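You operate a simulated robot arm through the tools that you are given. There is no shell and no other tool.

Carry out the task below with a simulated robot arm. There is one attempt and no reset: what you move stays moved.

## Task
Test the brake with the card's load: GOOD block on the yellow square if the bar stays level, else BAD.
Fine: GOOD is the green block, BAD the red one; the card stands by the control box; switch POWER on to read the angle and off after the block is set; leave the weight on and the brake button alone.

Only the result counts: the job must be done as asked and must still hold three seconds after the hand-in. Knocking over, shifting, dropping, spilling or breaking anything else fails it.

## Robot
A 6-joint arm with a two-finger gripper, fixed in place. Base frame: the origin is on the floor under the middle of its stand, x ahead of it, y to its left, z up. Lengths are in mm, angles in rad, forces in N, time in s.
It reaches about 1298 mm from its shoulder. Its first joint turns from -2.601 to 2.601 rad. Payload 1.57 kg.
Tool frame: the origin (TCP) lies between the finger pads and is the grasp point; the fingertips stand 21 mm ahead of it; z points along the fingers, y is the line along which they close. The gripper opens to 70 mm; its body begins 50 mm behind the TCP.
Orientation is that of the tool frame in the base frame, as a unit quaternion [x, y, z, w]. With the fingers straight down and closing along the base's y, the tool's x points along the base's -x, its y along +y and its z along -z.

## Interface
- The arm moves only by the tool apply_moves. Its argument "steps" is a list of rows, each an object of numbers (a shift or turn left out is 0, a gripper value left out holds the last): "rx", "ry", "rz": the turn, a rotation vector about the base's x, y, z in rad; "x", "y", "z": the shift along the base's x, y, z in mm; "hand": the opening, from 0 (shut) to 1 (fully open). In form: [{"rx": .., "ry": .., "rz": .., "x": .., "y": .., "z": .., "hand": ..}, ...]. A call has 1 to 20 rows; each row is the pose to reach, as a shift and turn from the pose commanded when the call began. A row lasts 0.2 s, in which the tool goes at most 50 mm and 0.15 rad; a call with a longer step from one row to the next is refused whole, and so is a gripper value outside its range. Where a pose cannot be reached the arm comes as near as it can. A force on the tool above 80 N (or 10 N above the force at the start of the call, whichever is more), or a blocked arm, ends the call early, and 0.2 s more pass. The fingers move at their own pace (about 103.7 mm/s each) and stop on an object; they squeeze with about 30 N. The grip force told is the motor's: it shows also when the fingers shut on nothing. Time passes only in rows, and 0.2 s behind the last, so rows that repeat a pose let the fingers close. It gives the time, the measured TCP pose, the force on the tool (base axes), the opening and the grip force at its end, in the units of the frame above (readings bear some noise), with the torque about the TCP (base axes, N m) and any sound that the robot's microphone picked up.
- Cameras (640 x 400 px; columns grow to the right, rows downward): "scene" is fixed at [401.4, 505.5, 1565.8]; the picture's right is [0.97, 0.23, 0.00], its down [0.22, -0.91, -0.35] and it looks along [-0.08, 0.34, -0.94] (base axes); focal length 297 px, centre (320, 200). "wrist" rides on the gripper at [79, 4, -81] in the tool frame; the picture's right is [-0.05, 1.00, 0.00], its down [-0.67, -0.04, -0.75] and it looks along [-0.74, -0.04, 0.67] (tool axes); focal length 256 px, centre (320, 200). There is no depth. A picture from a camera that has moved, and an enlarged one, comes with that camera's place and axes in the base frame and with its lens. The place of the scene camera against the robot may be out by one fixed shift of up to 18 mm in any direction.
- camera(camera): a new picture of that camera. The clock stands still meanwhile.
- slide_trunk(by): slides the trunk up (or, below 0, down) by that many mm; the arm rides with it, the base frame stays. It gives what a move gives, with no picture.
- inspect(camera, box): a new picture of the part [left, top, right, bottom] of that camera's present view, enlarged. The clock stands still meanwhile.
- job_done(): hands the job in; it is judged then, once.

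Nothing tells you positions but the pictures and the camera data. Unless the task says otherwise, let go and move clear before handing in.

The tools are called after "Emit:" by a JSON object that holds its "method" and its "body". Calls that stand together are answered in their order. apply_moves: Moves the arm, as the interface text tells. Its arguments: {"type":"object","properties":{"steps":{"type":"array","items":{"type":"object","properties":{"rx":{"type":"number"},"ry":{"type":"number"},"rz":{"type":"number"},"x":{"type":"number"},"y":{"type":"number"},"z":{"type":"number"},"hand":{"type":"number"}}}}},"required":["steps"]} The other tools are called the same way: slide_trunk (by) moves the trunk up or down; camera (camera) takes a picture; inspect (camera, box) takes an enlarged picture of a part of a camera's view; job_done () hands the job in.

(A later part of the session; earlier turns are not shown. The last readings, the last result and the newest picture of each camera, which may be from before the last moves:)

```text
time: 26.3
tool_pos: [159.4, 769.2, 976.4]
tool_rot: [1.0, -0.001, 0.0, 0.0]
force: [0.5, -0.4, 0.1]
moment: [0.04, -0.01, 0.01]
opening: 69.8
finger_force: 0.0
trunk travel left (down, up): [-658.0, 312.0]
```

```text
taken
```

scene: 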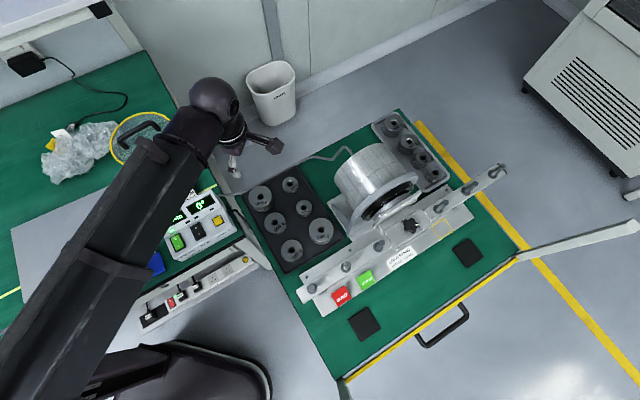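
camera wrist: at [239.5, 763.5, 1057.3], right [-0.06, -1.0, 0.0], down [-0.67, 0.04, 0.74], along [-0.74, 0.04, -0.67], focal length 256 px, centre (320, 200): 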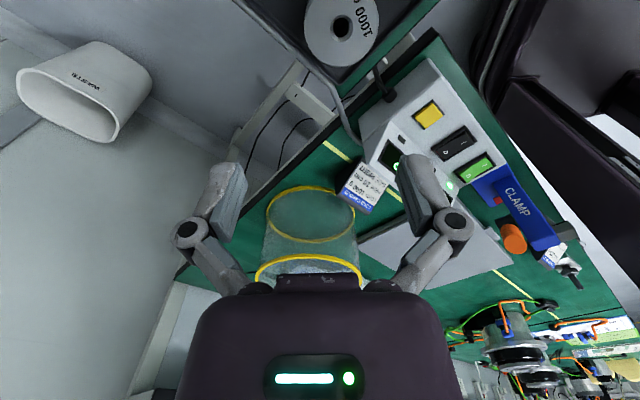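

The 1000 g weight is at the top of the wrist view. I'll zoom in to measure its position, diameter and height.

Emit:
{"method": "inspect", "body": {"camera": "wrist", "box": [280, 0, 400, 75]}}

Emit:
{"method": "inspect", "body": {"camera": "scene", "box": [150, 70, 290, 220]}}

```text
5.33 times, centred on (340, 38) of wrist
camera zoom: at [239.5, 763.5, 1057.3], right [-0.06, -1.0, 0.0], down [-0.67, 0.04, 0.74], along [-0.74, 0.04, -0.67], focal length 1365 px, centre (213, 1067)
```

zoom: 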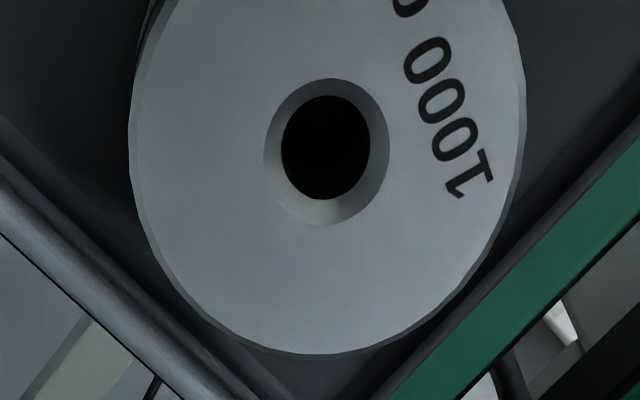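

```text
2.67 times, centred on (220, 145) of scene
camera zoom: at [401.4, 505.5, 1565.8], right [0.97, 0.23, 0.0], down [0.22, -0.91, -0.35], along [-0.08, 0.34, -0.94], focal length 791 px, centre (587, 347)
```

zoom: 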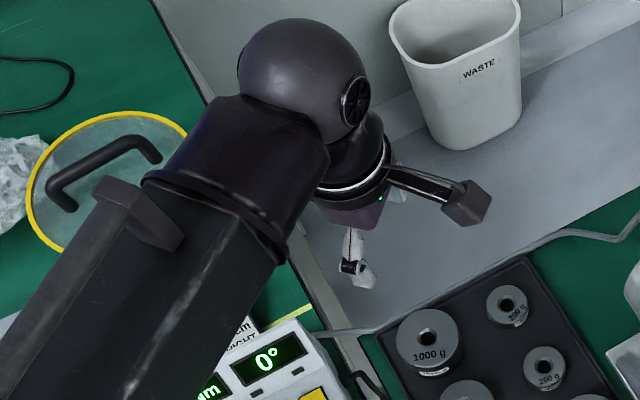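

The weight's top is actually near z 808 and its diameter about 65 mm, centred near (177, 749), so it fits in the 70 mm opening. I'll centre over it and come down partway to re-check.

Emit:
{"method": "apply_moves", "body": {"steps": [{"x": 17.6, "y": -20.4}, {"x": 17.6, "y": -20.4}]}}

Emit:
{"method": "slide_trunk", "body": {"by": -80}}

Emit:
{"method": "camera", "body": {"camera": "wrist"}}

Emit:
{"method": "inspect", "body": {"camera": "wrist", "box": [220, 20, 420, 180]}}

```text
time: 26.9
tool_pos: [177.6, 747.1, 976.5]
tool_rot: [1.0, -0.001, 0.0, -0.001]
force: [0.3, -0.4, 0.1]
moment: [0.02, -0.02, -0.01]
opening: 70.1
finger_force: 0.1
trunk travel left (down, up): [-658.0, 312.0]
```

```text
time: 28.1
tool_pos: [177.0, 746.7, 896.9]
tool_rot: [1.0, -0.001, 0.0, 0.0]
force: [-0.3, -0.3, 0.5]
moment: [0.02, 0.02, 0.0]
opening: 69.8
finger_force: 0.1
trunk travel left (down, up): [-578.0, 392.0]
```

```text
taken
camera wrist: at [257.2, 742.3, 977.4], right [-0.06, -1.0, 0.0], down [-0.67, 0.04, 0.74], along [-0.74, 0.04, -0.67], focal length 256 px, centre (320, 200)
```

wrist: 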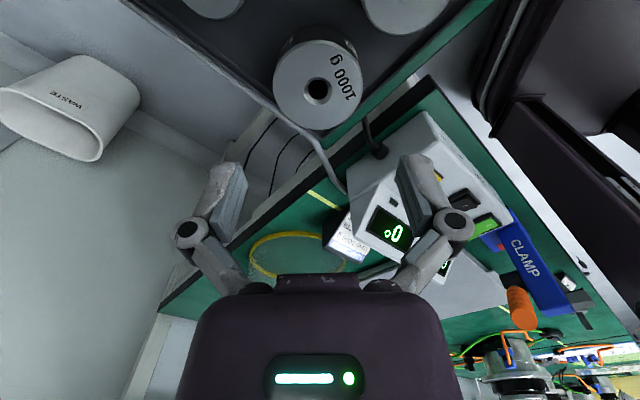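

```text
2.50 times, centred on (320, 100) of wrist
camera zoom: at [257.2, 742.3, 977.4], right [-0.06, -1.0, 0.0], down [-0.67, 0.04, 0.74], along [-0.74, 0.04, -0.67], focal length 640 px, centre (320, 450)
```

zoom: 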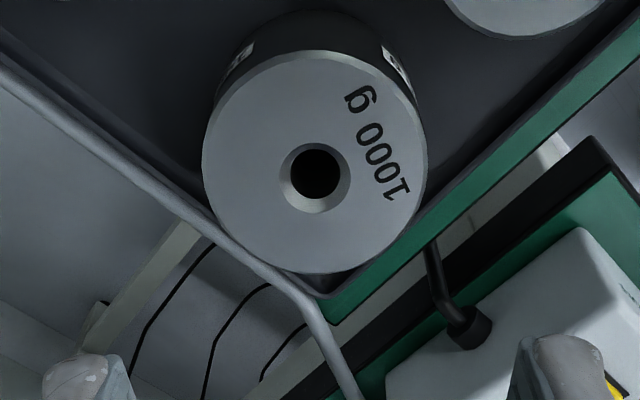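

The weight is nearly centred: it sits about 4–5 mm toward -x and 1.6 mm toward +y of the tool axis, top near z 795. I'll correct and go down to just above it.

Emit:
{"method": "apply_moves", "body": {"steps": [{"x": -4.5, "y": 1.7}, {"x": -4.5, "y": 1.7}]}}

Emit:
{"method": "slide_trunk", "body": {"by": -60}}

Emit:
{"method": "camera", "body": {"camera": "wrist"}}

Emit:
{"method": "inspect", "body": {"camera": "wrist", "box": [200, 80, 440, 240]}}

Emit:
{"method": "camera", "body": {"camera": "scene"}}

```text
time: 28.7
tool_pos: [172.7, 750.1, 897.2]
tool_rot: [1.0, -0.001, 0.0, -0.001]
force: [0.3, -0.4, -1.2]
moment: [0.03, 0.0, 0.01]
opening: 70.0
finger_force: 0.0
trunk travel left (down, up): [-578.0, 392.0]
```

```text
time: 29.7
tool_pos: [173.9, 749.1, 836.9]
tool_rot: [1.0, -0.001, 0.0, 0.0]
force: [-0.7, -0.5, -0.3]
moment: [0.0, -0.06, 0.02]
opening: 69.9
finger_force: 0.0
trunk travel left (down, up): [-518.0, 452.0]
```

```text
taken
camera wrist: at [252.6, 744.1, 917.3], right [-0.06, -1.0, 0.0], down [-0.67, 0.04, 0.74], along [-0.74, 0.04, -0.67], focal length 256 px, centre (320, 200)
```

wrist: 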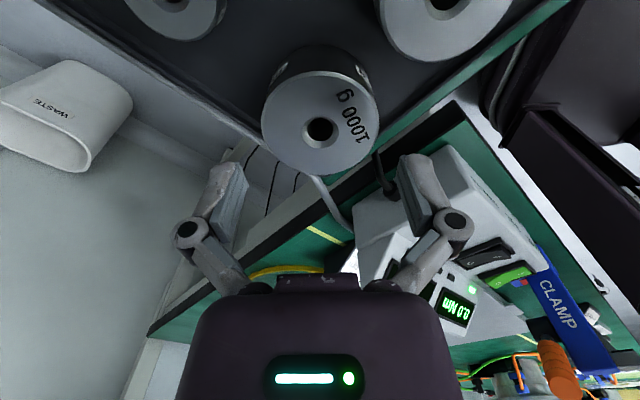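

```text
2.50 times, centred on (320, 160) of wrist
camera zoom: at [252.6, 744.1, 917.3], right [-0.06, -1.0, 0.0], down [-0.67, 0.04, 0.74], along [-0.74, 0.04, -0.67], focal length 640 px, centre (320, 300)
```

zoom: 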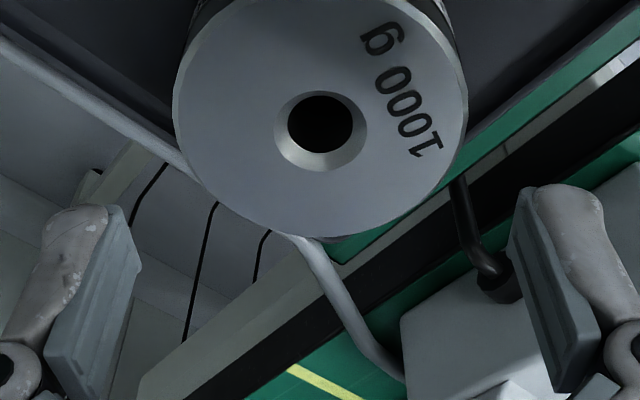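

```text
taken
```

scene: 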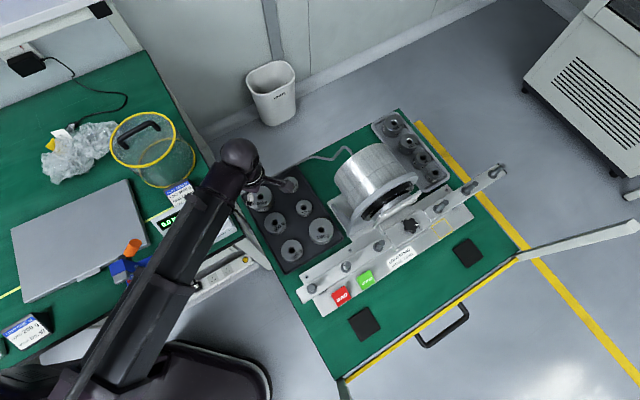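

The weight is centred between the fingers (top z ≈ 793, diameter ≈ 66 mm). I'll lower in two stages and check for contact.

Emit:
{"method": "slide_trunk", "body": {"by": -26}}

Emit:
{"method": "inspect", "body": {"camera": "wrist", "box": [200, 80, 440, 240]}}

```text
time: 30.4
tool_pos: [173.8, 749.5, 809.8]
tool_rot: [1.0, 0.0, -0.001, 0.0]
force: [0.6, 0.6, 0.6]
moment: [0.02, 0.02, 0.02]
opening: 70.0
finger_force: 0.0
trunk travel left (down, up): [-492.0, 478.0]
```

```text
2.50 times, centred on (320, 160) of wrist
camera zoom: at [252.6, 744.2, 891.3], right [-0.06, -1.0, 0.0], down [-0.67, 0.04, 0.74], along [-0.74, 0.04, -0.67], focal length 640 px, centre (320, 300)
```

zoom: 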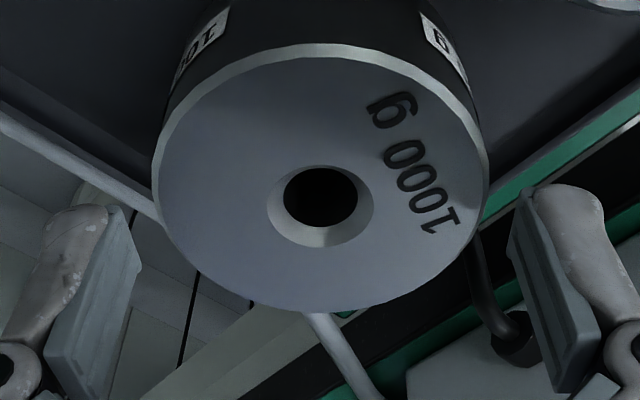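

Emit:
{"method": "slide_trunk", "body": {"by": -14}}

Emit:
{"method": "slide_trunk", "body": {"by": -10}}

Emit:
{"method": "camera", "body": {"camera": "wrist"}}

Emit:
{"method": "inspect", "body": {"camera": "scene", "box": [180, 120, 360, 290]}}

```text
time: 31.0
tool_pos: [171.8, 749.2, 795.8]
tool_rot: [1.0, -0.002, 0.0, 0.001]
force: [0.3, 0.3, 0.2]
moment: [-0.06, 0.0, -0.01]
opening: 69.9
finger_force: 0.0
trunk travel left (down, up): [-478.0, 492.0]
```

```text
time: 31.6
tool_pos: [172.6, 749.8, 786.2]
tool_rot: [1.0, -0.001, 0.0, 0.0]
force: [-0.3, -0.3, 0.5]
moment: [-0.01, 0.03, 0.04]
opening: 70.1
finger_force: 0.0
trunk travel left (down, up): [-468.0, 502.0]
```

```text
taken
camera wrist: at [252.6, 744.2, 867.3], right [-0.06, -1.0, 0.0], down [-0.67, 0.04, 0.74], along [-0.74, 0.04, -0.67], focal length 256 px, centre (320, 200)
```

wrist: 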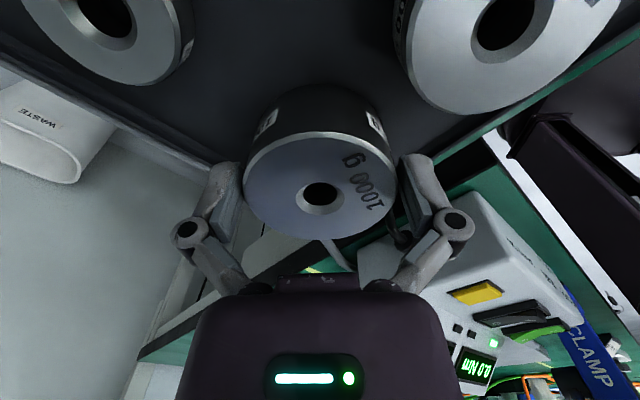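

```text
2.35 times, centred on (270, 205) of scene
camera zoom: at [401.4, 505.5, 1565.8], right [0.97, 0.23, 0.0], down [0.22, -0.91, -0.35], along [-0.08, 0.34, -0.94], focal length 698 px, centre (438, 188)
```

zoom: 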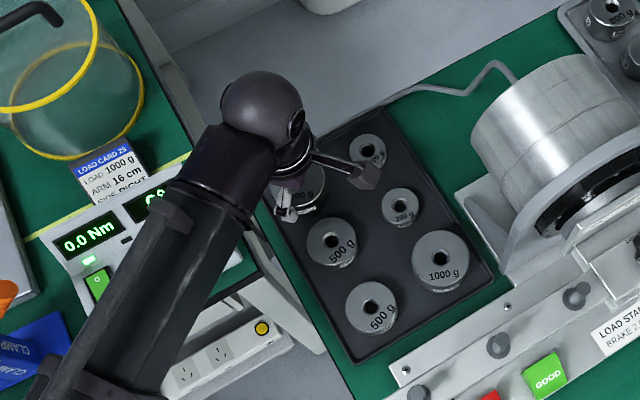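

The fingers straddle the weight with no contact force. I'll close the grip.

Emit:
{"method": "apply_moves", "body": {"steps": [{"hand": 0}, {"hand": 0}, {"hand": 0}]}}

Emit:
{"method": "slide_trunk", "body": {"by": 10}}

Emit:
{"method": "camera", "body": {"camera": "wrist"}}

```text
time: 32.4
tool_pos: [173.8, 749.9, 786.7]
tool_rot: [1.0, -0.001, 0.0, 0.0]
force: [0.3, -0.5, 2.8]
moment: [-0.25, 0.03, -0.01]
opening: 65.7
finger_force: 30.2
trunk travel left (down, up): [-468.0, 502.0]
```

```text
time: 33.0
tool_pos: [171.5, 749.1, 795.3]
tool_rot: [1.0, -0.001, 0.0, 0.0]
force: [0.5, 0.0, -11.0]
moment: [0.0, -0.02, 0.02]
opening: 65.1
finger_force: 30.4
trunk travel left (down, up): [-478.0, 492.0]
```

```text
taken
camera wrist: at [252.7, 744.9, 876.6], right [-0.06, -1.0, 0.0], down [-0.67, 0.04, 0.74], along [-0.74, 0.04, -0.67], focal length 256 px, centre (320, 200)
```

wrist: 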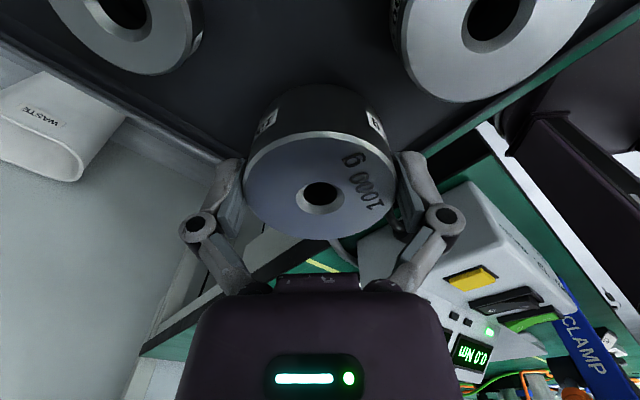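

The weight is lifted (about 10 N on the tool). I'll raise it well above the rig before crossing.

Emit:
{"method": "slide_trunk", "body": {"by": 350}}

Emit:
{"method": "camera", "body": {"camera": "wrist"}}

Emit:
{"method": "inspect", "body": {"camera": "wrist", "box": [220, 80, 420, 260]}}

```text
time: 36.4
tool_pos: [173.7, 749.6, 1144.6]
tool_rot: [1.0, -0.001, 0.0, 0.0]
force: [-0.1, 0.5, -9.5]
moment: [0.02, 0.03, 0.0]
opening: 65.7
finger_force: 30.1
trunk travel left (down, up): [-828.0, 142.0]
```

```text
taken
camera wrist: at [252.7, 745.1, 1226.6], right [-0.06, -1.0, 0.0], down [-0.67, 0.04, 0.74], along [-0.74, 0.04, -0.67], focal length 256 px, centre (320, 200)
```

wrist: 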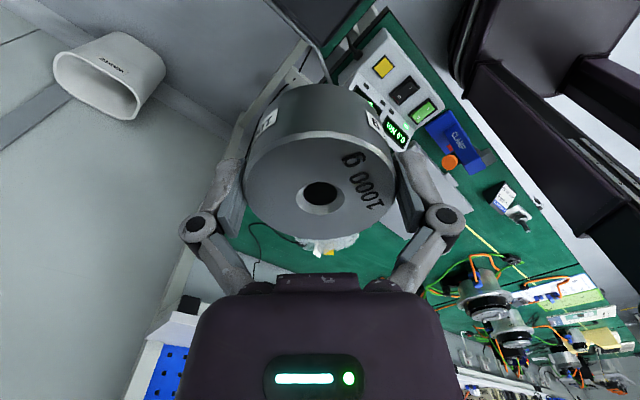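

```text
2.22 times, centred on (320, 170) of wrist
camera zoom: at [252.7, 745.1, 1226.6], right [-0.06, -1.0, 0.0], down [-0.67, 0.04, 0.74], along [-0.74, 0.04, -0.67], focal length 569 px, centre (320, 267)
```

zoom: 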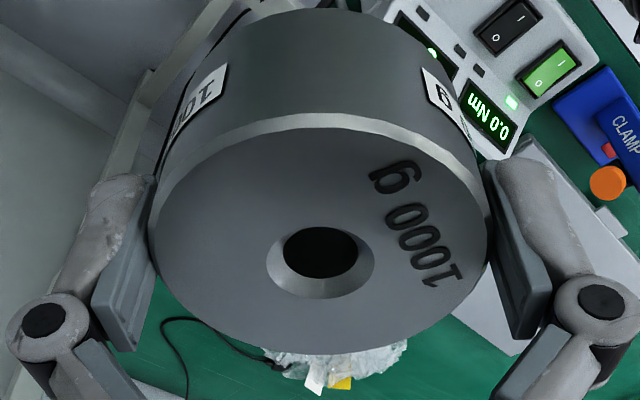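

The weight is held squarely, its hole on the tool axis. Now I'll carry it across at this height to near the right middle peg (around (661, 825)), turning 45° so the fingers straddle the bar.

Emit:
{"method": "apply_moves", "body": {"steps": [{"x": 20, "y": 3, "rz": 0.04}, {"x": 60, "y": 8, "rz": 0.1}, {"x": 100, "y": 14, "rz": 0.17}, {"x": 140, "y": 19, "rz": 0.24}, {"x": 180, "y": 24, "rz": 0.31}, {"x": 220, "y": 30, "rz": 0.38}, {"x": 260, "y": 35, "rz": 0.45}, {"x": 300, "y": 41, "rz": 0.52}, {"x": 340, "y": 46, "rz": 0.59}, {"x": 380, "y": 51, "rz": 0.65}, {"x": 420, "y": 57, "rz": 0.71}, {"x": 455, "y": 62, "rz": 0.76}, {"x": 476, "y": 64, "rz": 0.785}, {"x": 476, "y": 64, "rz": 0.785}]}}

Emit:
{"method": "camera", "body": {"camera": "wrist"}}

Emit:
{"method": "camera", "body": {"camera": "scene"}}

```text
time: 39.4
tool_pos: [648.4, 813.7, 1145.2]
tool_rot: [0.924, 0.382, -0.001, 0.0]
force: [-0.3, 0.2, -9.8]
moment: [0.03, -0.01, -0.01]
opening: 65.2
finger_force: 30.0
trunk travel left (down, up): [-828.0, 142.0]
```

```text
taken
camera wrist: at [707.3, 865.8, 1226.4], right [0.67, -0.74, 0.0], down [-0.5, -0.44, 0.75], along [-0.56, -0.5, -0.67], focal length 256 px, centre (320, 200)
```

wrist: 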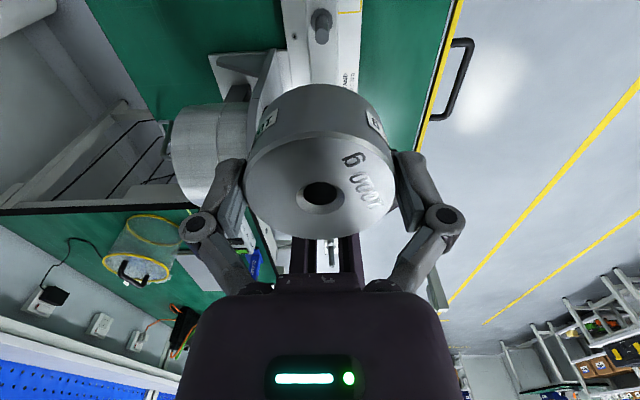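

```text
taken
```

scene: 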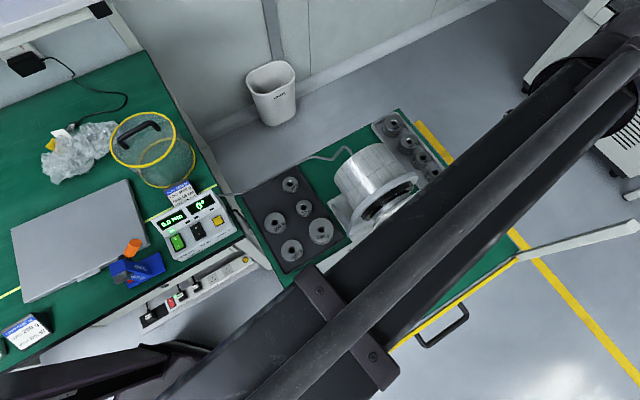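

One peg is visible ahead of the weight at the top of the wrist view; I'll zoom in to identify and measure it.

Emit:
{"method": "inspect", "body": {"camera": "wrist", "box": [270, 0, 380, 80]}}

Emit:
{"method": "inspect", "body": {"camera": "wrist", "box": [160, 0, 480, 200]}}

```text
5.00 times, centred on (325, 40) of wrist
camera zoom: at [707.3, 865.8, 1226.4], right [0.67, -0.74, 0.0], down [-0.5, -0.44, 0.75], along [-0.56, -0.5, -0.67], focal length 1280 px, centre (295, 1000)
```

zoom: 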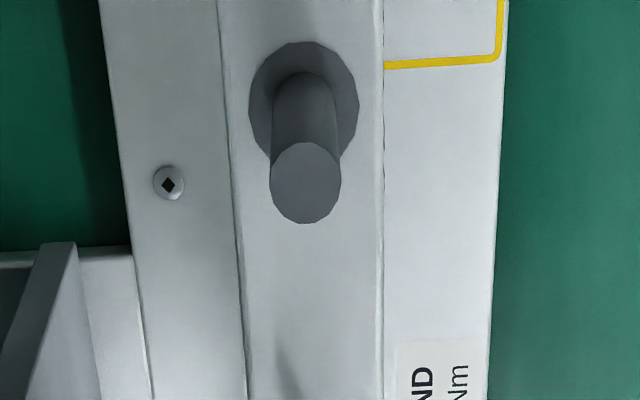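

```text
2.00 times, centred on (320, 100) of wrist
camera zoom: at [707.3, 865.8, 1226.4], right [0.67, -0.74, 0.0], down [-0.5, -0.44, 0.75], along [-0.56, -0.5, -0.67], focal length 512 px, centre (320, 400)
```

zoom: 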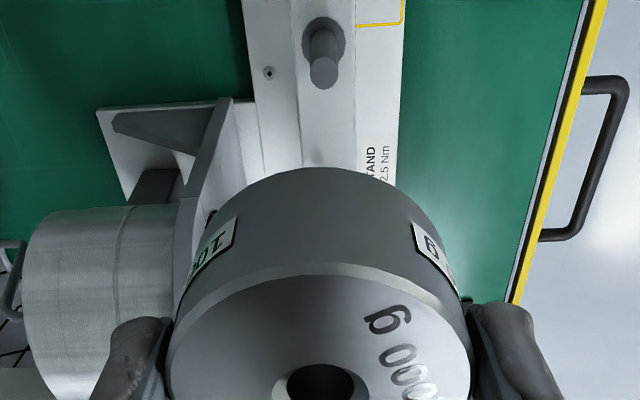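

This is peg R2 (16 cm right) at about (661, 821), bar top near z 951 and peg top near z 999; peg about 11 mm, hole about 14 mm. I'll take a second view from lower and a bit further back to fix the peg's position more exactly.

Emit:
{"method": "apply_moves", "body": {"steps": [{"x": -10, "y": -10}, {"x": -10, "y": -10}]}}

Emit:
{"method": "slide_trunk", "body": {"by": -65}}

Emit:
{"method": "camera", "body": {"camera": "wrist"}}

Emit:
{"method": "inspect", "body": {"camera": "wrist", "box": [270, 0, 370, 62]}}

```text
time: 40.0
tool_pos: [638.3, 803.7, 1144.7]
tool_rot: [0.924, 0.382, -0.001, 0.001]
force: [0.7, 0.5, -9.5]
moment: [0.04, -0.01, -0.02]
opening: 65.5
finger_force: 30.5
trunk travel left (down, up): [-828.0, 142.0]
```

```text
time: 41.1
tool_pos: [638.0, 802.9, 1080.5]
tool_rot: [0.924, 0.382, 0.0, 0.0]
force: [0.0, -0.8, -9.7]
moment: [0.02, -0.02, -0.02]
opening: 65.5
finger_force: 30.5
trunk travel left (down, up): [-763.0, 207.0]
```

```text
taken
camera wrist: at [697.4, 855.8, 1161.4], right [0.67, -0.75, 0.0], down [-0.5, -0.44, 0.75], along [-0.56, -0.5, -0.67], focal length 256 px, centre (320, 200)
```

wrist: 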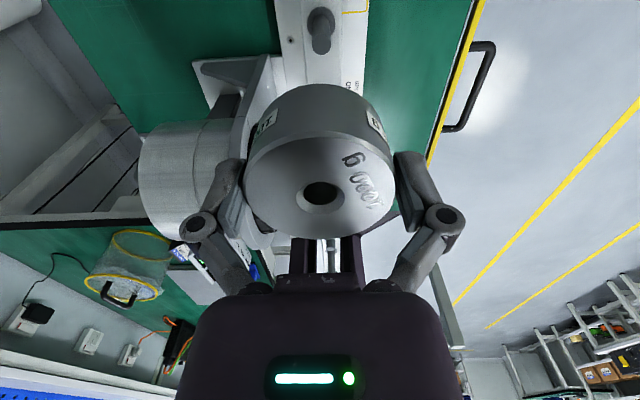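

```text
6.40 times, centred on (320, 31) of wrist
camera zoom: at [697.4, 855.8, 1161.4], right [0.67, -0.75, 0.0], down [-0.5, -0.44, 0.75], along [-0.56, -0.5, -0.67], focal length 1638 px, centre (320, 1282)
```

zoom: 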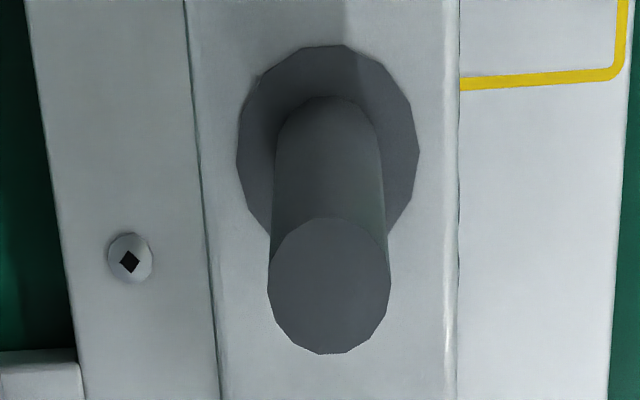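

The two views nearly degenerate for depth, so I'll take a third from the earlier xy at this lower height.

Emit:
{"method": "apply_moves", "body": {"steps": [{"x": 9, "y": 9}, {"x": 9, "y": 9}]}}

Emit:
{"method": "inspect", "body": {"camera": "wrist", "box": [260, 20, 380, 95]}}

Emit:
{"method": "inspect", "body": {"camera": "wrist", "box": [220, 80, 420, 260]}}

```text
time: 41.7
tool_pos: [646.7, 811.7, 1080.9]
tool_rot: [0.924, 0.382, -0.001, 0.001]
force: [-0.7, 0.0, -9.0]
moment: [0.05, 0.0, -0.04]
opening: 65.4
finger_force: 30.0
trunk travel left (down, up): [-763.0, 207.0]
```

```text
5.33 times, centred on (320, 58) of wrist
camera zoom: at [706.5, 864.3, 1161.4], right [0.67, -0.75, 0.0], down [-0.5, -0.44, 0.75], along [-0.56, -0.5, -0.67], focal length 1365 px, centre (320, 960)
```

zoom: 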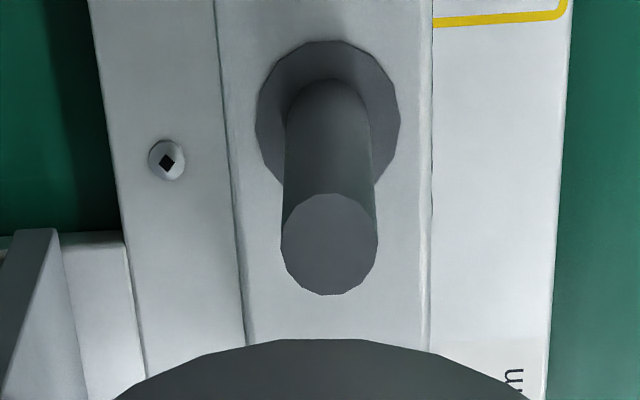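

```text
2.22 times, centred on (320, 170) of wrist
camera zoom: at [706.5, 864.3, 1161.4], right [0.67, -0.75, 0.0], down [-0.5, -0.44, 0.75], along [-0.56, -0.5, -0.67], focal length 569 px, centre (320, 267)
```

zoom: 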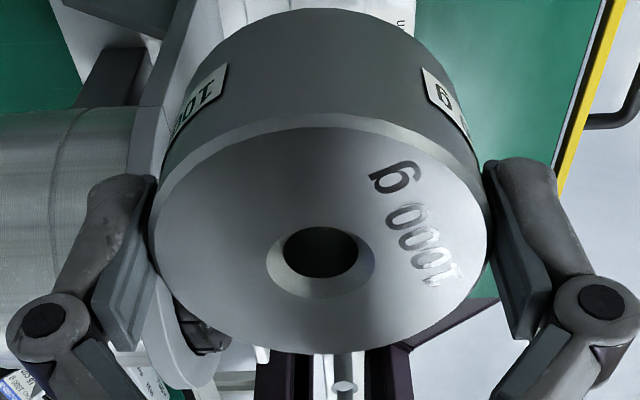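

All views agree on the peg top: about 13.6 mm ahead and 1.7 mm aside of the tool axis, top near z 987, bar near z 939. I'll shift so the weight's hole lines up with the peg, then lower to just above the peg's tip.

Emit:
{"method": "apply_moves", "body": {"steps": [{"x": 12.5, "y": 9.85}, {"x": 12.5, "y": 9.85}]}}

Emit:
{"method": "slide_trunk", "body": {"by": -48}}

Emit:
{"method": "camera", "body": {"camera": "wrist"}}

Emit:
{"method": "inspect", "body": {"camera": "wrist", "box": [220, 80, 420, 260]}}

```text
time: 42.3
tool_pos: [660.5, 821.9, 1080.4]
tool_rot: [0.925, 0.381, 0.0, -0.001]
force: [0.0, 0.1, -9.9]
moment: [0.0, -0.01, 0.02]
opening: 65.7
finger_force: 29.9
trunk travel left (down, up): [-763.0, 207.0]
```

```text
time: 43.2
tool_pos: [660.3, 822.2, 1033.3]
tool_rot: [0.924, 0.382, 0.0, 0.001]
force: [0.5, 0.2, -9.7]
moment: [0.04, -0.02, -0.03]
opening: 65.8
finger_force: 30.1
trunk travel left (down, up): [-715.0, 255.0]
```

```text
taken
camera wrist: at [719.5, 874.5, 1113.3], right [0.67, -0.75, 0.0], down [-0.5, -0.44, 0.75], along [-0.56, -0.5, -0.67], focal length 256 px, centre (320, 200)
```

wrist: 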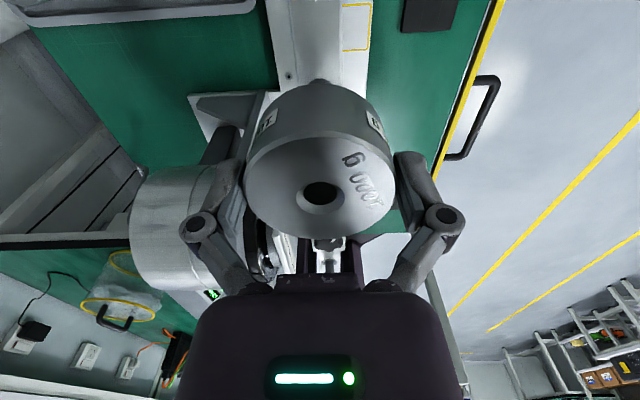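

```text
2.22 times, centred on (320, 170) of wrist
camera zoom: at [719.5, 874.5, 1113.3], right [0.67, -0.75, 0.0], down [-0.5, -0.44, 0.75], along [-0.56, -0.5, -0.67], focal length 569 px, centre (320, 267)
```

zoom: 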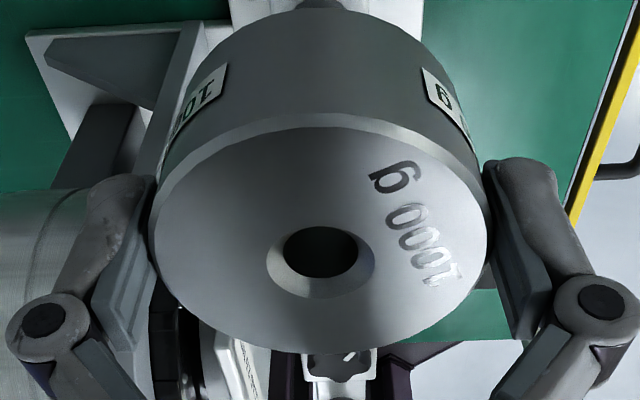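

The collar of the peg peeks out right behind the weight, in line. I'll lower in small steps watching the load reading.

Emit:
{"method": "slide_trunk", "body": {"by": -12}}

Emit:
{"method": "slide_trunk", "body": {"by": -3}}

Emit:
{"method": "slide_trunk", "body": {"by": -3}}

Emit:
{"method": "inspect", "body": {"camera": "wrist", "box": [220, 80, 420, 260]}}

```text
time: 43.8
tool_pos: [660.6, 822.7, 1020.6]
tool_rot: [0.924, 0.383, 0.0, 0.0]
force: [0.8, -0.3, -9.6]
moment: [0.03, -0.01, 0.01]
opening: 65.3
finger_force: 30.1
trunk travel left (down, up): [-703.0, 267.0]
```

```text
time: 44.3
tool_pos: [659.2, 822.2, 1017.6]
tool_rot: [0.924, 0.382, -0.001, 0.0]
force: [-0.2, -0.1, -9.9]
moment: [0.06, -0.02, 0.01]
opening: 65.4
finger_force: 29.6
trunk travel left (down, up): [-700.0, 270.0]
```

```text
time: 44.8
tool_pos: [660.4, 822.6, 1015.1]
tool_rot: [0.924, 0.382, -0.001, 0.001]
force: [0.5, -0.2, -9.6]
moment: [0.0, -0.02, 0.01]
opening: 65.6
finger_force: 30.1
trunk travel left (down, up): [-697.0, 273.0]
```

```text
2.22 times, centred on (320, 170) of wrist
camera zoom: at [719.5, 874.6, 1095.2], right [0.67, -0.75, 0.0], down [-0.5, -0.44, 0.75], along [-0.56, -0.5, -0.67], focal length 569 px, centre (320, 267)
```

zoom: 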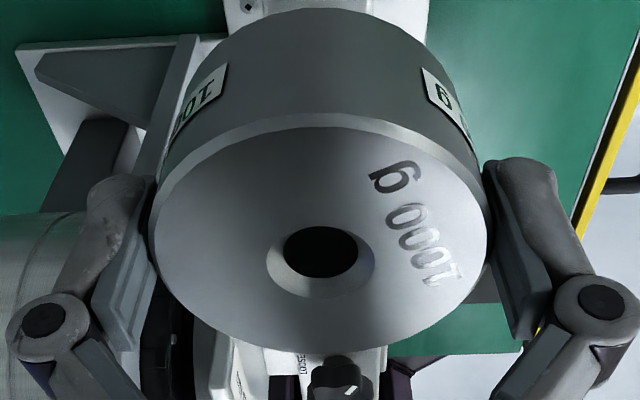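

Emit:
{"method": "slide_trunk", "body": {"by": -3}}

Emit:
{"method": "slide_trunk", "body": {"by": -3}}

Emit:
{"method": "slide_trunk", "body": {"by": -3}}

Emit:
{"method": "inspect", "body": {"camera": "wrist", "box": [220, 80, 420, 260]}}

```text
time: 45.3
tool_pos: [660.7, 822.0, 1011.4]
tool_rot: [0.924, 0.382, 0.0, 0.0]
force: [0.5, -0.3, -9.6]
moment: [0.0, 0.01, 0.0]
opening: 65.5
finger_force: 30.7
trunk travel left (down, up): [-694.0, 276.0]
```

```text
time: 45.8
tool_pos: [660.0, 823.0, 1007.8]
tool_rot: [0.924, 0.382, -0.001, 0.0]
force: [0.4, 0.2, -9.2]
moment: [-0.01, -0.04, 0.03]
opening: 65.5
finger_force: 29.9
trunk travel left (down, up): [-691.0, 279.0]
```

```text
time: 46.4
tool_pos: [659.3, 822.3, 1005.3]
tool_rot: [0.924, 0.382, -0.001, 0.0]
force: [0.4, 0.1, -9.5]
moment: [0.02, -0.04, -0.01]
opening: 65.5
finger_force: 30.2
trunk travel left (down, up): [-688.0, 282.0]
```

```text
2.22 times, centred on (320, 170) of wrist
camera zoom: at [719.5, 874.6, 1086.2], right [0.67, -0.75, 0.0], down [-0.5, -0.44, 0.75], along [-0.56, -0.5, -0.67], focal length 569 px, centre (320, 267)
```

zoom: 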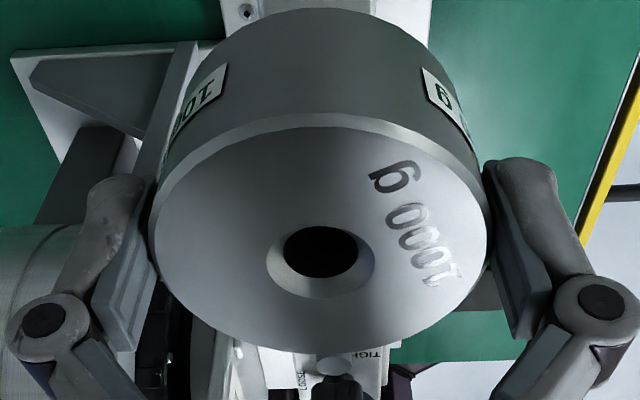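

No contact yet, so the peg seems to be entering the hole. Continuing down in small steps.

Emit:
{"method": "slide_trunk", "body": {"by": -4}}

Emit:
{"method": "slide_trunk", "body": {"by": -4}}

Emit:
{"method": "slide_trunk", "body": {"by": -4}}

Emit:
{"method": "inspect", "body": {"camera": "wrist", "box": [220, 80, 420, 260]}}

```text
time: 46.9
tool_pos: [660.5, 822.5, 1000.7]
tool_rot: [0.924, 0.381, -0.001, 0.001]
force: [-0.1, 0.6, -10.6]
moment: [0.03, -0.05, -0.01]
opening: 65.5
finger_force: 30.2
trunk travel left (down, up): [-684.0, 286.0]
```

```text
time: 47.4
tool_pos: [661.2, 822.7, 997.0]
tool_rot: [0.924, 0.382, -0.001, 0.001]
force: [-0.6, 0.0, -9.7]
moment: [0.03, -0.04, 0.01]
opening: 65.6
finger_force: 30.0
trunk travel left (down, up): [-680.0, 290.0]
```

```text
time: 48.0
tool_pos: [659.7, 822.6, 993.7]
tool_rot: [0.924, 0.381, -0.001, 0.0]
force: [-0.5, 0.2, -10.6]
moment: [-0.03, -0.01, 0.03]
opening: 65.5
finger_force: 30.2
trunk travel left (down, up): [-676.0, 294.0]
```

```text
2.22 times, centred on (320, 170) of wrist
camera zoom: at [719.5, 874.6, 1074.2], right [0.67, -0.75, 0.0], down [-0.5, -0.44, 0.75], along [-0.56, -0.5, -0.67], focal length 569 px, centre (320, 267)
```

zoom: 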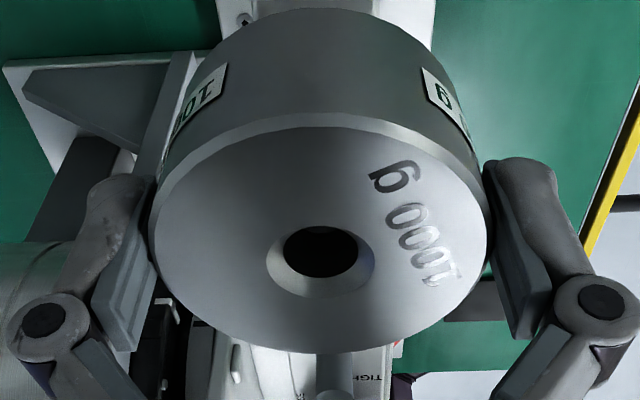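

Emit:
{"method": "inspect", "body": {"camera": "wrist", "box": [295, 180, 345, 215]}}

Emit:
{"method": "slide_trunk", "body": {"by": -4}}

Emit:
{"method": "slide_trunk", "body": {"by": -4}}

Emit:
{"method": "inspect", "body": {"camera": "wrist", "box": [295, 180, 345, 215]}}

```text
11.43 times, centred on (320, 198) of wrist
camera zoom: at [719.5, 874.6, 1074.2], right [0.67, -0.75, 0.0], down [-0.5, -0.44, 0.75], along [-0.56, -0.5, -0.67], focal length 2926 px, centre (320, 229)
```

zoom: 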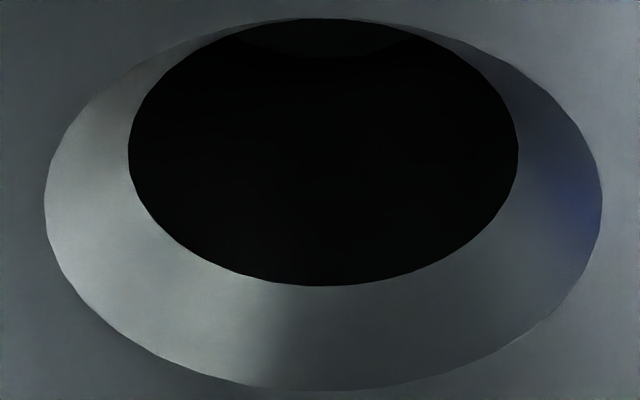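

```text
time: 48.5
tool_pos: [659.7, 822.9, 988.9]
tool_rot: [0.924, 0.382, 0.0, 0.0]
force: [0.4, 0.1, -9.6]
moment: [0.07, -0.01, 0.0]
opening: 65.5
finger_force: 30.4
trunk travel left (down, up): [-672.0, 298.0]
```

```text
time: 49.0
tool_pos: [660.1, 822.4, 985.0]
tool_rot: [0.924, 0.382, 0.0, 0.001]
force: [-0.4, -0.5, -10.0]
moment: [0.02, -0.05, 0.01]
opening: 65.7
finger_force: 30.3
trunk travel left (down, up): [-668.0, 302.0]
```

```text
11.43 times, centred on (320, 198) of wrist
camera zoom: at [719.5, 874.6, 1066.2], right [0.67, -0.75, 0.0], down [-0.5, -0.44, 0.75], along [-0.56, -0.5, -0.67], focal length 2926 px, centre (320, 229)
```

zoom: 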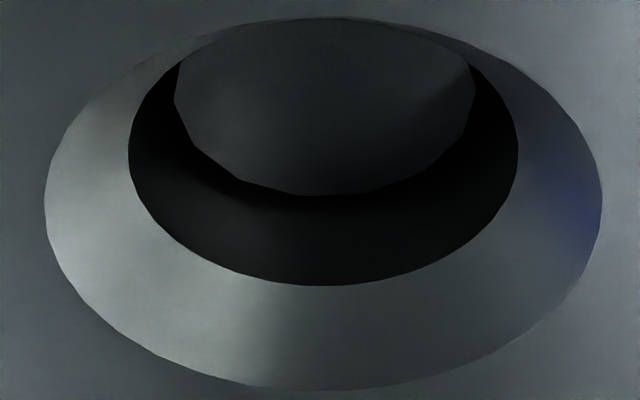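

The peg tip is now visible inside the hole, centred. Continue lowering until the weight rests on the collar.

Emit:
{"method": "slide_trunk", "body": {"by": -5}}

Emit:
{"method": "slide_trunk", "body": {"by": -4}}

Emit:
{"method": "slide_trunk", "body": {"by": -3}}

Emit:
{"method": "inspect", "body": {"camera": "wrist", "box": [295, 175, 345, 215]}}

```text
time: 49.5
tool_pos: [660.0, 821.8, 979.3]
tool_rot: [0.924, 0.382, 0.0, 0.0]
force: [0.1, 0.0, -9.8]
moment: [0.03, -0.02, 0.0]
opening: 65.4
finger_force: 30.0
trunk travel left (down, up): [-663.0, 307.0]
```

```text
time: 50.1
tool_pos: [660.6, 821.4, 976.1]
tool_rot: [0.924, 0.382, 0.0, 0.0]
force: [0.1, -0.1, -9.8]
moment: [0.01, -0.02, 0.0]
opening: 65.7
finger_force: 30.1
trunk travel left (down, up): [-659.0, 311.0]
```

```text
time: 50.6
tool_pos: [659.8, 822.0, 973.9]
tool_rot: [0.924, 0.381, 0.0, 0.0]
force: [-0.6, -0.1, -9.4]
moment: [0.02, -0.02, 0.0]
opening: 65.6
finger_force: 30.2
trunk travel left (down, up): [-656.0, 314.0]
```

```text
10.00 times, centred on (320, 195) of wrist
camera zoom: at [719.5, 874.7, 1054.1], right [0.67, -0.75, 0.0], down [-0.5, -0.44, 0.75], along [-0.56, -0.5, -0.67], focal length 2560 px, centre (320, 250)
```

zoom: 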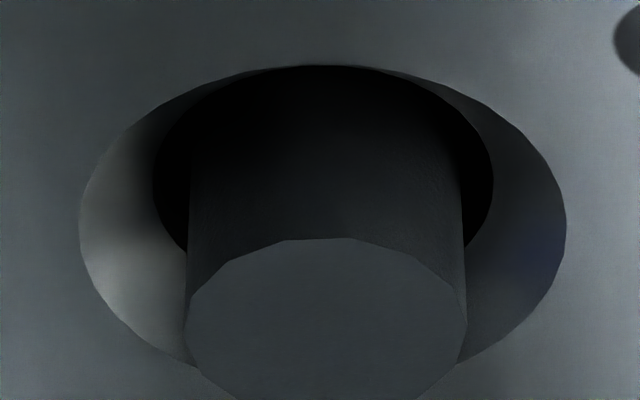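

Emit:
{"method": "slide_trunk", "body": {"by": -3}}

Emit:
{"method": "slide_trunk", "body": {"by": -2}}

Emit:
{"method": "inspect", "body": {"camera": "scene", "box": [150, 180, 240, 260]}}

```text
time: 51.1
tool_pos: [660.2, 822.3, 969.8]
tool_rot: [0.924, 0.382, -0.001, 0.0]
force: [-0.1, -0.1, -9.9]
moment: [0.03, -0.06, 0.01]
opening: 65.6
finger_force: 30.1
trunk travel left (down, up): [-653.0, 317.0]
```

```text
time: 51.6
tool_pos: [659.5, 822.2, 968.7]
tool_rot: [0.924, 0.381, -0.002, 0.0]
force: [-0.6, -0.5, -8.6]
moment: [0.03, 0.03, -0.01]
opening: 65.2
finger_force: 29.6
trunk travel left (down, up): [-651.0, 319.0]
```

```text
5.00 times, centred on (195, 220) of scene
camera zoom: at [401.4, 505.5, 1565.8], right [0.97, 0.23, 0.0], down [0.22, -0.91, -0.35], along [-0.08, 0.34, -0.94], focal length 1484 px, centre (945, 100)
```

zoom: 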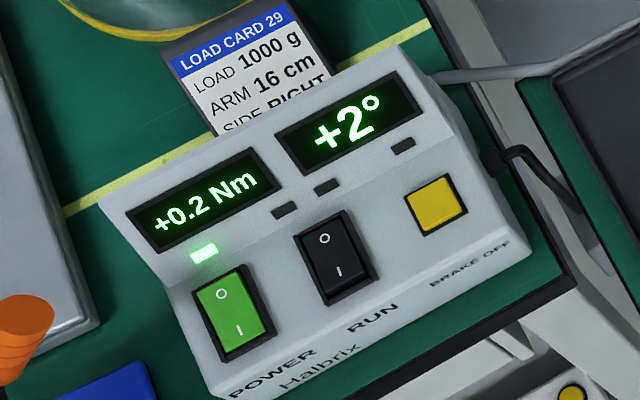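

The displays already show +0.2 Nm and +2° while only about 1 N rests on the bar. I'll pause and see if it is steady, and look at the bar and the knob before letting the full load on.

Emit:
{"method": "apply_moves", "body": {"steps": [{"hand": 0}, {"hand": 0}, {"hand": 0}]}}

Emit:
{"method": "inspect", "body": {"camera": "scene", "box": [150, 180, 240, 260]}}

Emit:
{"method": "camera", "body": {"camera": "wrist"}}

Emit:
{"method": "inspect", "body": {"camera": "wrist", "box": [250, 200, 400, 300]}}

```text
time: 52.4
tool_pos: [659.6, 821.5, 968.2]
tool_rot: [0.924, 0.382, -0.001, 0.0]
force: [-0.8, 0.7, -9.5]
moment: [-0.01, -0.05, -0.01]
opening: 65.4
finger_force: 30.0
trunk travel left (down, up): [-651.0, 319.0]
```

```text
5.00 times, centred on (195, 220) of scene
camera zoom: at [401.4, 505.5, 1565.8], right [0.97, 0.23, 0.0], down [0.22, -0.91, -0.35], along [-0.08, 0.34, -0.94], focal length 1484 px, centre (945, 100)
```

zoom: 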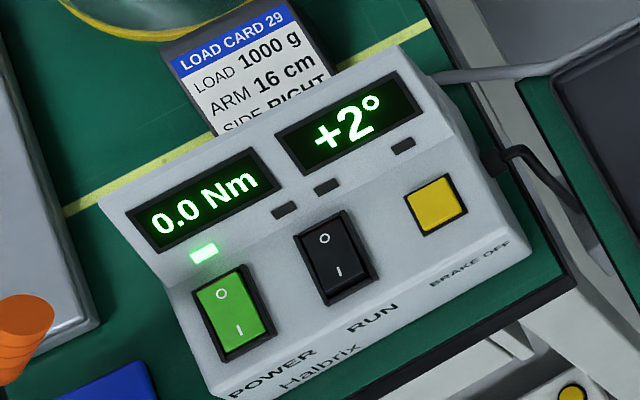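

```text
taken
camera wrist: at [719.5, 874.7, 1049.1], right [0.67, -0.75, 0.0], down [-0.5, -0.44, 0.75], along [-0.56, -0.5, -0.67], focal length 256 px, centre (320, 200)
```

wrist: 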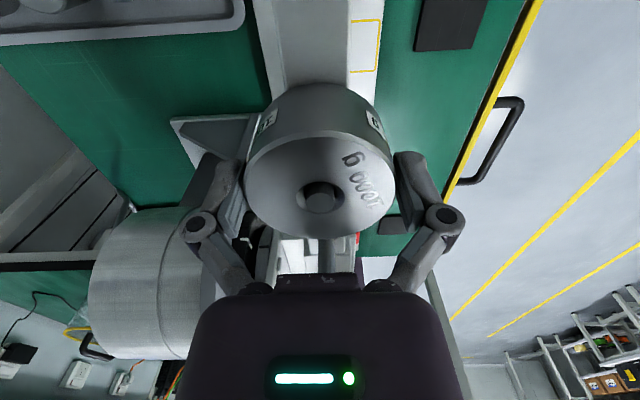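

```text
4.00 times, centred on (325, 250) of wrist
camera zoom: at [719.5, 874.7, 1049.1], right [0.67, -0.75, 0.0], down [-0.5, -0.44, 0.75], along [-0.56, -0.5, -0.67], focal length 1024 px, centre (300, 0)
```

zoom: 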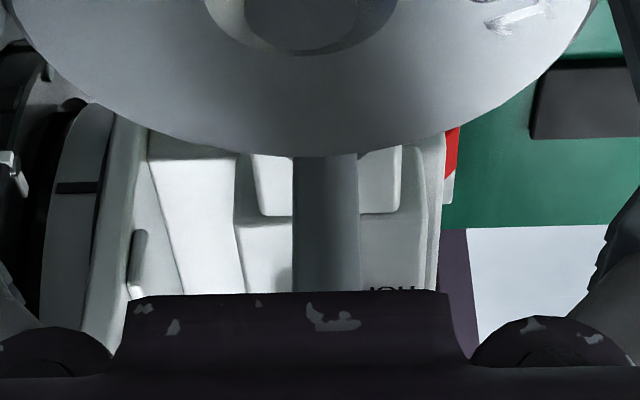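

The bar gave way to +2° and stays there although the torque is back to 0.0 Nm, so it slipped rather than flexed. I'll lower 2 mm more to see if it keeps yielding to a light load.

Emit:
{"method": "slide_trunk", "body": {"by": -2}}

Emit:
{"method": "inspect", "body": {"camera": "scene", "box": [150, 180, 240, 260]}}

Emit:
{"method": "inspect", "body": {"camera": "wrist", "box": [220, 60, 420, 230]}}

```text
time: 53.0
tool_pos: [660.4, 822.0, 967.0]
tool_rot: [0.924, 0.383, 0.0, 0.001]
force: [-0.3, 0.1, -8.4]
moment: [-0.04, 0.01, 0.03]
opening: 65.2
finger_force: 30.1
trunk travel left (down, up): [-649.0, 321.0]
```

```text
5.00 times, centred on (195, 220) of scene
camera zoom: at [401.4, 505.5, 1565.8], right [0.97, 0.23, 0.0], down [0.22, -0.91, -0.35], along [-0.08, 0.34, -0.94], focal length 1484 px, centre (945, 100)
```

zoom: 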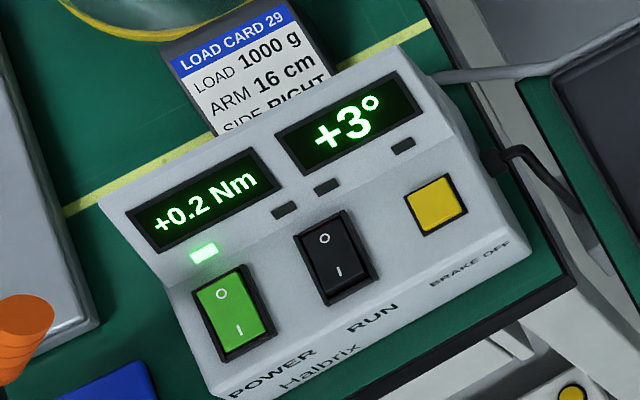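

```text
2.35 times, centred on (320, 145) of wrist
camera zoom: at [719.5, 874.6, 1047.1], right [0.67, -0.75, 0.0], down [-0.5, -0.44, 0.75], along [-0.56, -0.5, -0.67], focal length 602 px, centre (320, 329)
```

zoom: 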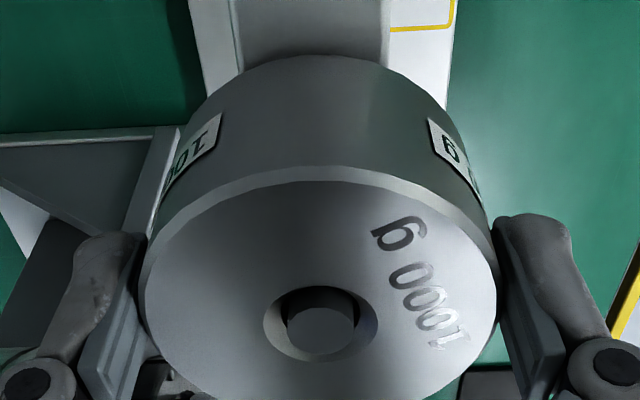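

The bar keeps yielding at 0.2 Nm, and from the first picture the clamp knob's mark points at TIGHT, so it's the brake that slips. I'll release the weight so the full card load rests on the peg; the fingers are across the bar, so they won't block it if it sags.

Emit:
{"method": "apply_moves", "body": {"steps": [{"hand": 1}, {"hand": 1}]}}

Emit:
{"method": "inspect", "body": {"camera": "scene", "box": [150, 180, 240, 260]}}

Emit:
{"method": "camera", "body": {"camera": "wrist"}}

```text
time: 53.6
tool_pos: [658.9, 822.0, 967.6]
tool_rot: [0.924, 0.382, 0.0, 0.0]
force: [-1.0, -0.7, 0.7]
moment: [-0.01, -0.02, 0.0]
opening: 70.2
finger_force: 0.0
trunk travel left (down, up): [-649.0, 321.0]
```

```text
5.00 times, centred on (195, 220) of scene
camera zoom: at [401.4, 505.5, 1565.8], right [0.97, 0.23, 0.0], down [0.22, -0.91, -0.35], along [-0.08, 0.34, -0.94], focal length 1484 px, centre (945, 100)
```

zoom: 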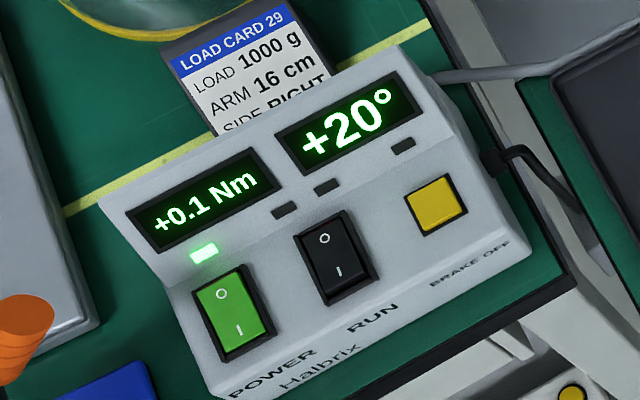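

```text
taken
camera wrist: at [718.8, 873.9, 1048.4], right [0.67, -0.75, 0.0], down [-0.5, -0.44, 0.74], along [-0.56, -0.5, -0.67], focal length 256 px, centre (320, 200)
```

wrist: 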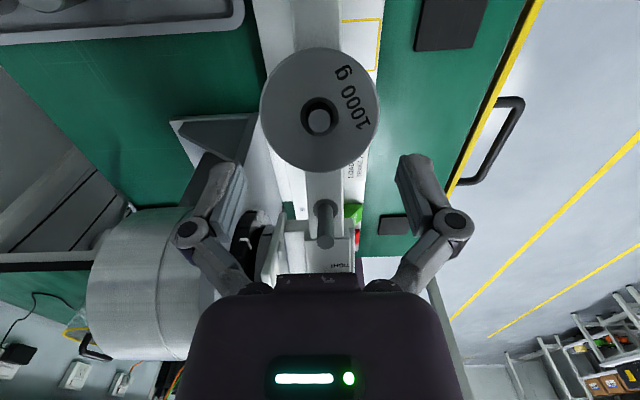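

The bar sagged to +20° at once, with the weight still seated on the peg. I'll raise the gripper straight up and check the bar, the knob and the readings.

Emit:
{"method": "slide_trunk", "body": {"by": 120}}

Emit:
{"method": "inspect", "body": {"camera": "scene", "box": [150, 180, 240, 260]}}

Emit:
{"method": "camera", "body": {"camera": "wrist"}}

Emit:
{"method": "inspect", "body": {"camera": "wrist", "box": [250, 0, 400, 270]}}

```text
time: 55.1
tool_pos: [660.2, 822.6, 1086.9]
tool_rot: [0.924, 0.383, 0.0, 0.0]
force: [-0.2, 0.4, -0.2]
moment: [0.02, 0.01, 0.0]
opening: 69.9
finger_force: 0.1
trunk travel left (down, up): [-769.0, 201.0]
```

```text
5.00 times, centred on (195, 220) of scene
camera zoom: at [401.4, 505.5, 1565.8], right [0.97, 0.23, 0.0], down [0.22, -0.91, -0.35], along [-0.08, 0.34, -0.94], focal length 1484 px, centre (945, 100)
```

zoom: 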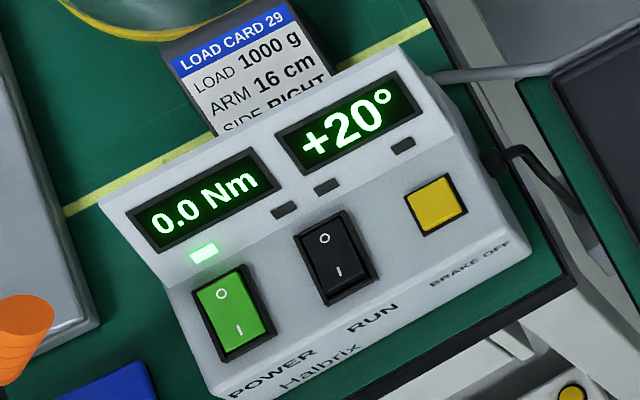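

```text
taken
camera wrist: at [718.9, 874.1, 1168.1], right [0.67, -0.75, 0.0], down [-0.5, -0.44, 0.74], along [-0.56, -0.5, -0.67], focal length 256 px, centre (320, 200)
```

wrist: 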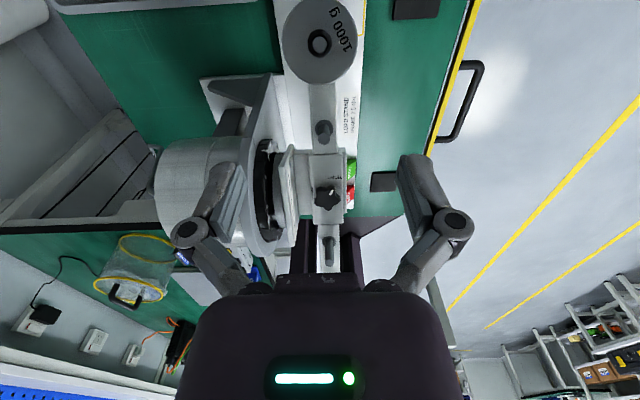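

```text
1.48 times, centred on (325, 135) of wrist
camera zoom: at [718.9, 874.1, 1168.1], right [0.67, -0.75, 0.0], down [-0.5, -0.44, 0.74], along [-0.56, -0.5, -0.67], focal length 379 px, centre (313, 296)
```

zoom: 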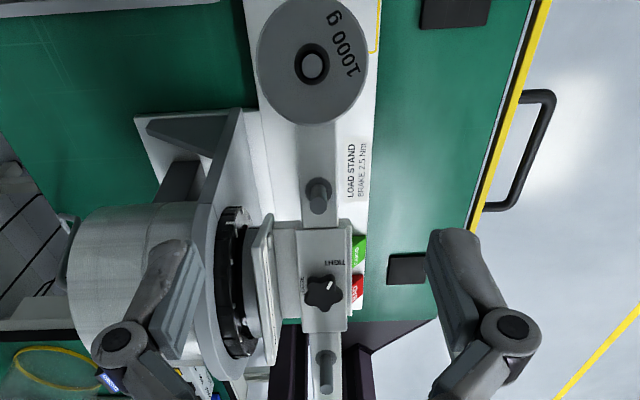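

Emit:
{"method": "inspect", "body": {"camera": "wrist", "box": [270, 130, 380, 230]}}

Emit:
{"method": "inspect", "body": {"camera": "wrist", "box": [300, 165, 360, 215]}}

```text
4.00 times, centred on (325, 180) of wrist
camera zoom: at [718.9, 874.1, 1168.1], right [0.67, -0.75, 0.0], down [-0.5, -0.44, 0.74], along [-0.56, -0.5, -0.67], focal length 1024 px, centre (300, 280)
```

zoom: 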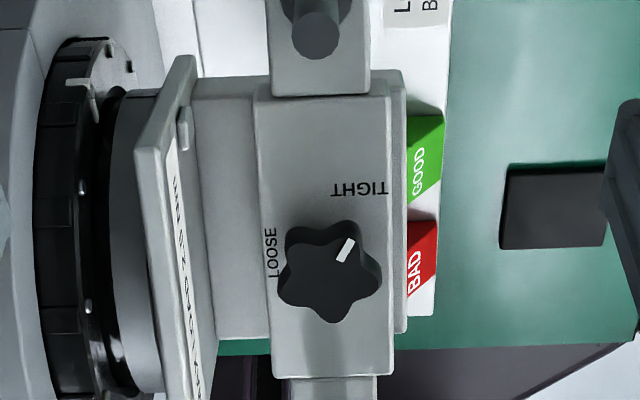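

```text
8.00 times, centred on (330, 190) of wrist
camera zoom: at [718.9, 874.1, 1168.1], right [0.67, -0.75, 0.0], down [-0.5, -0.44, 0.74], along [-0.56, -0.5, -0.67], focal length 2048 px, centre (240, 280)
```

zoom: 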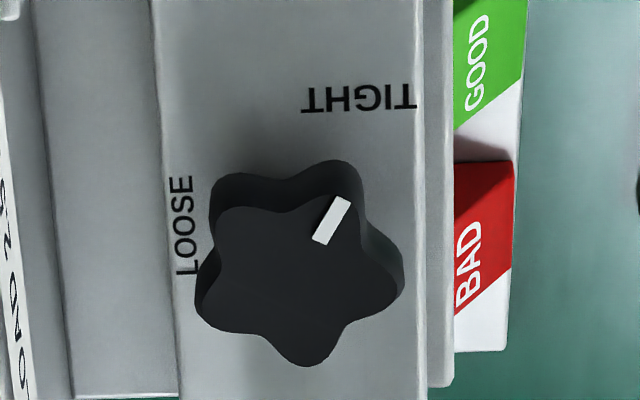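

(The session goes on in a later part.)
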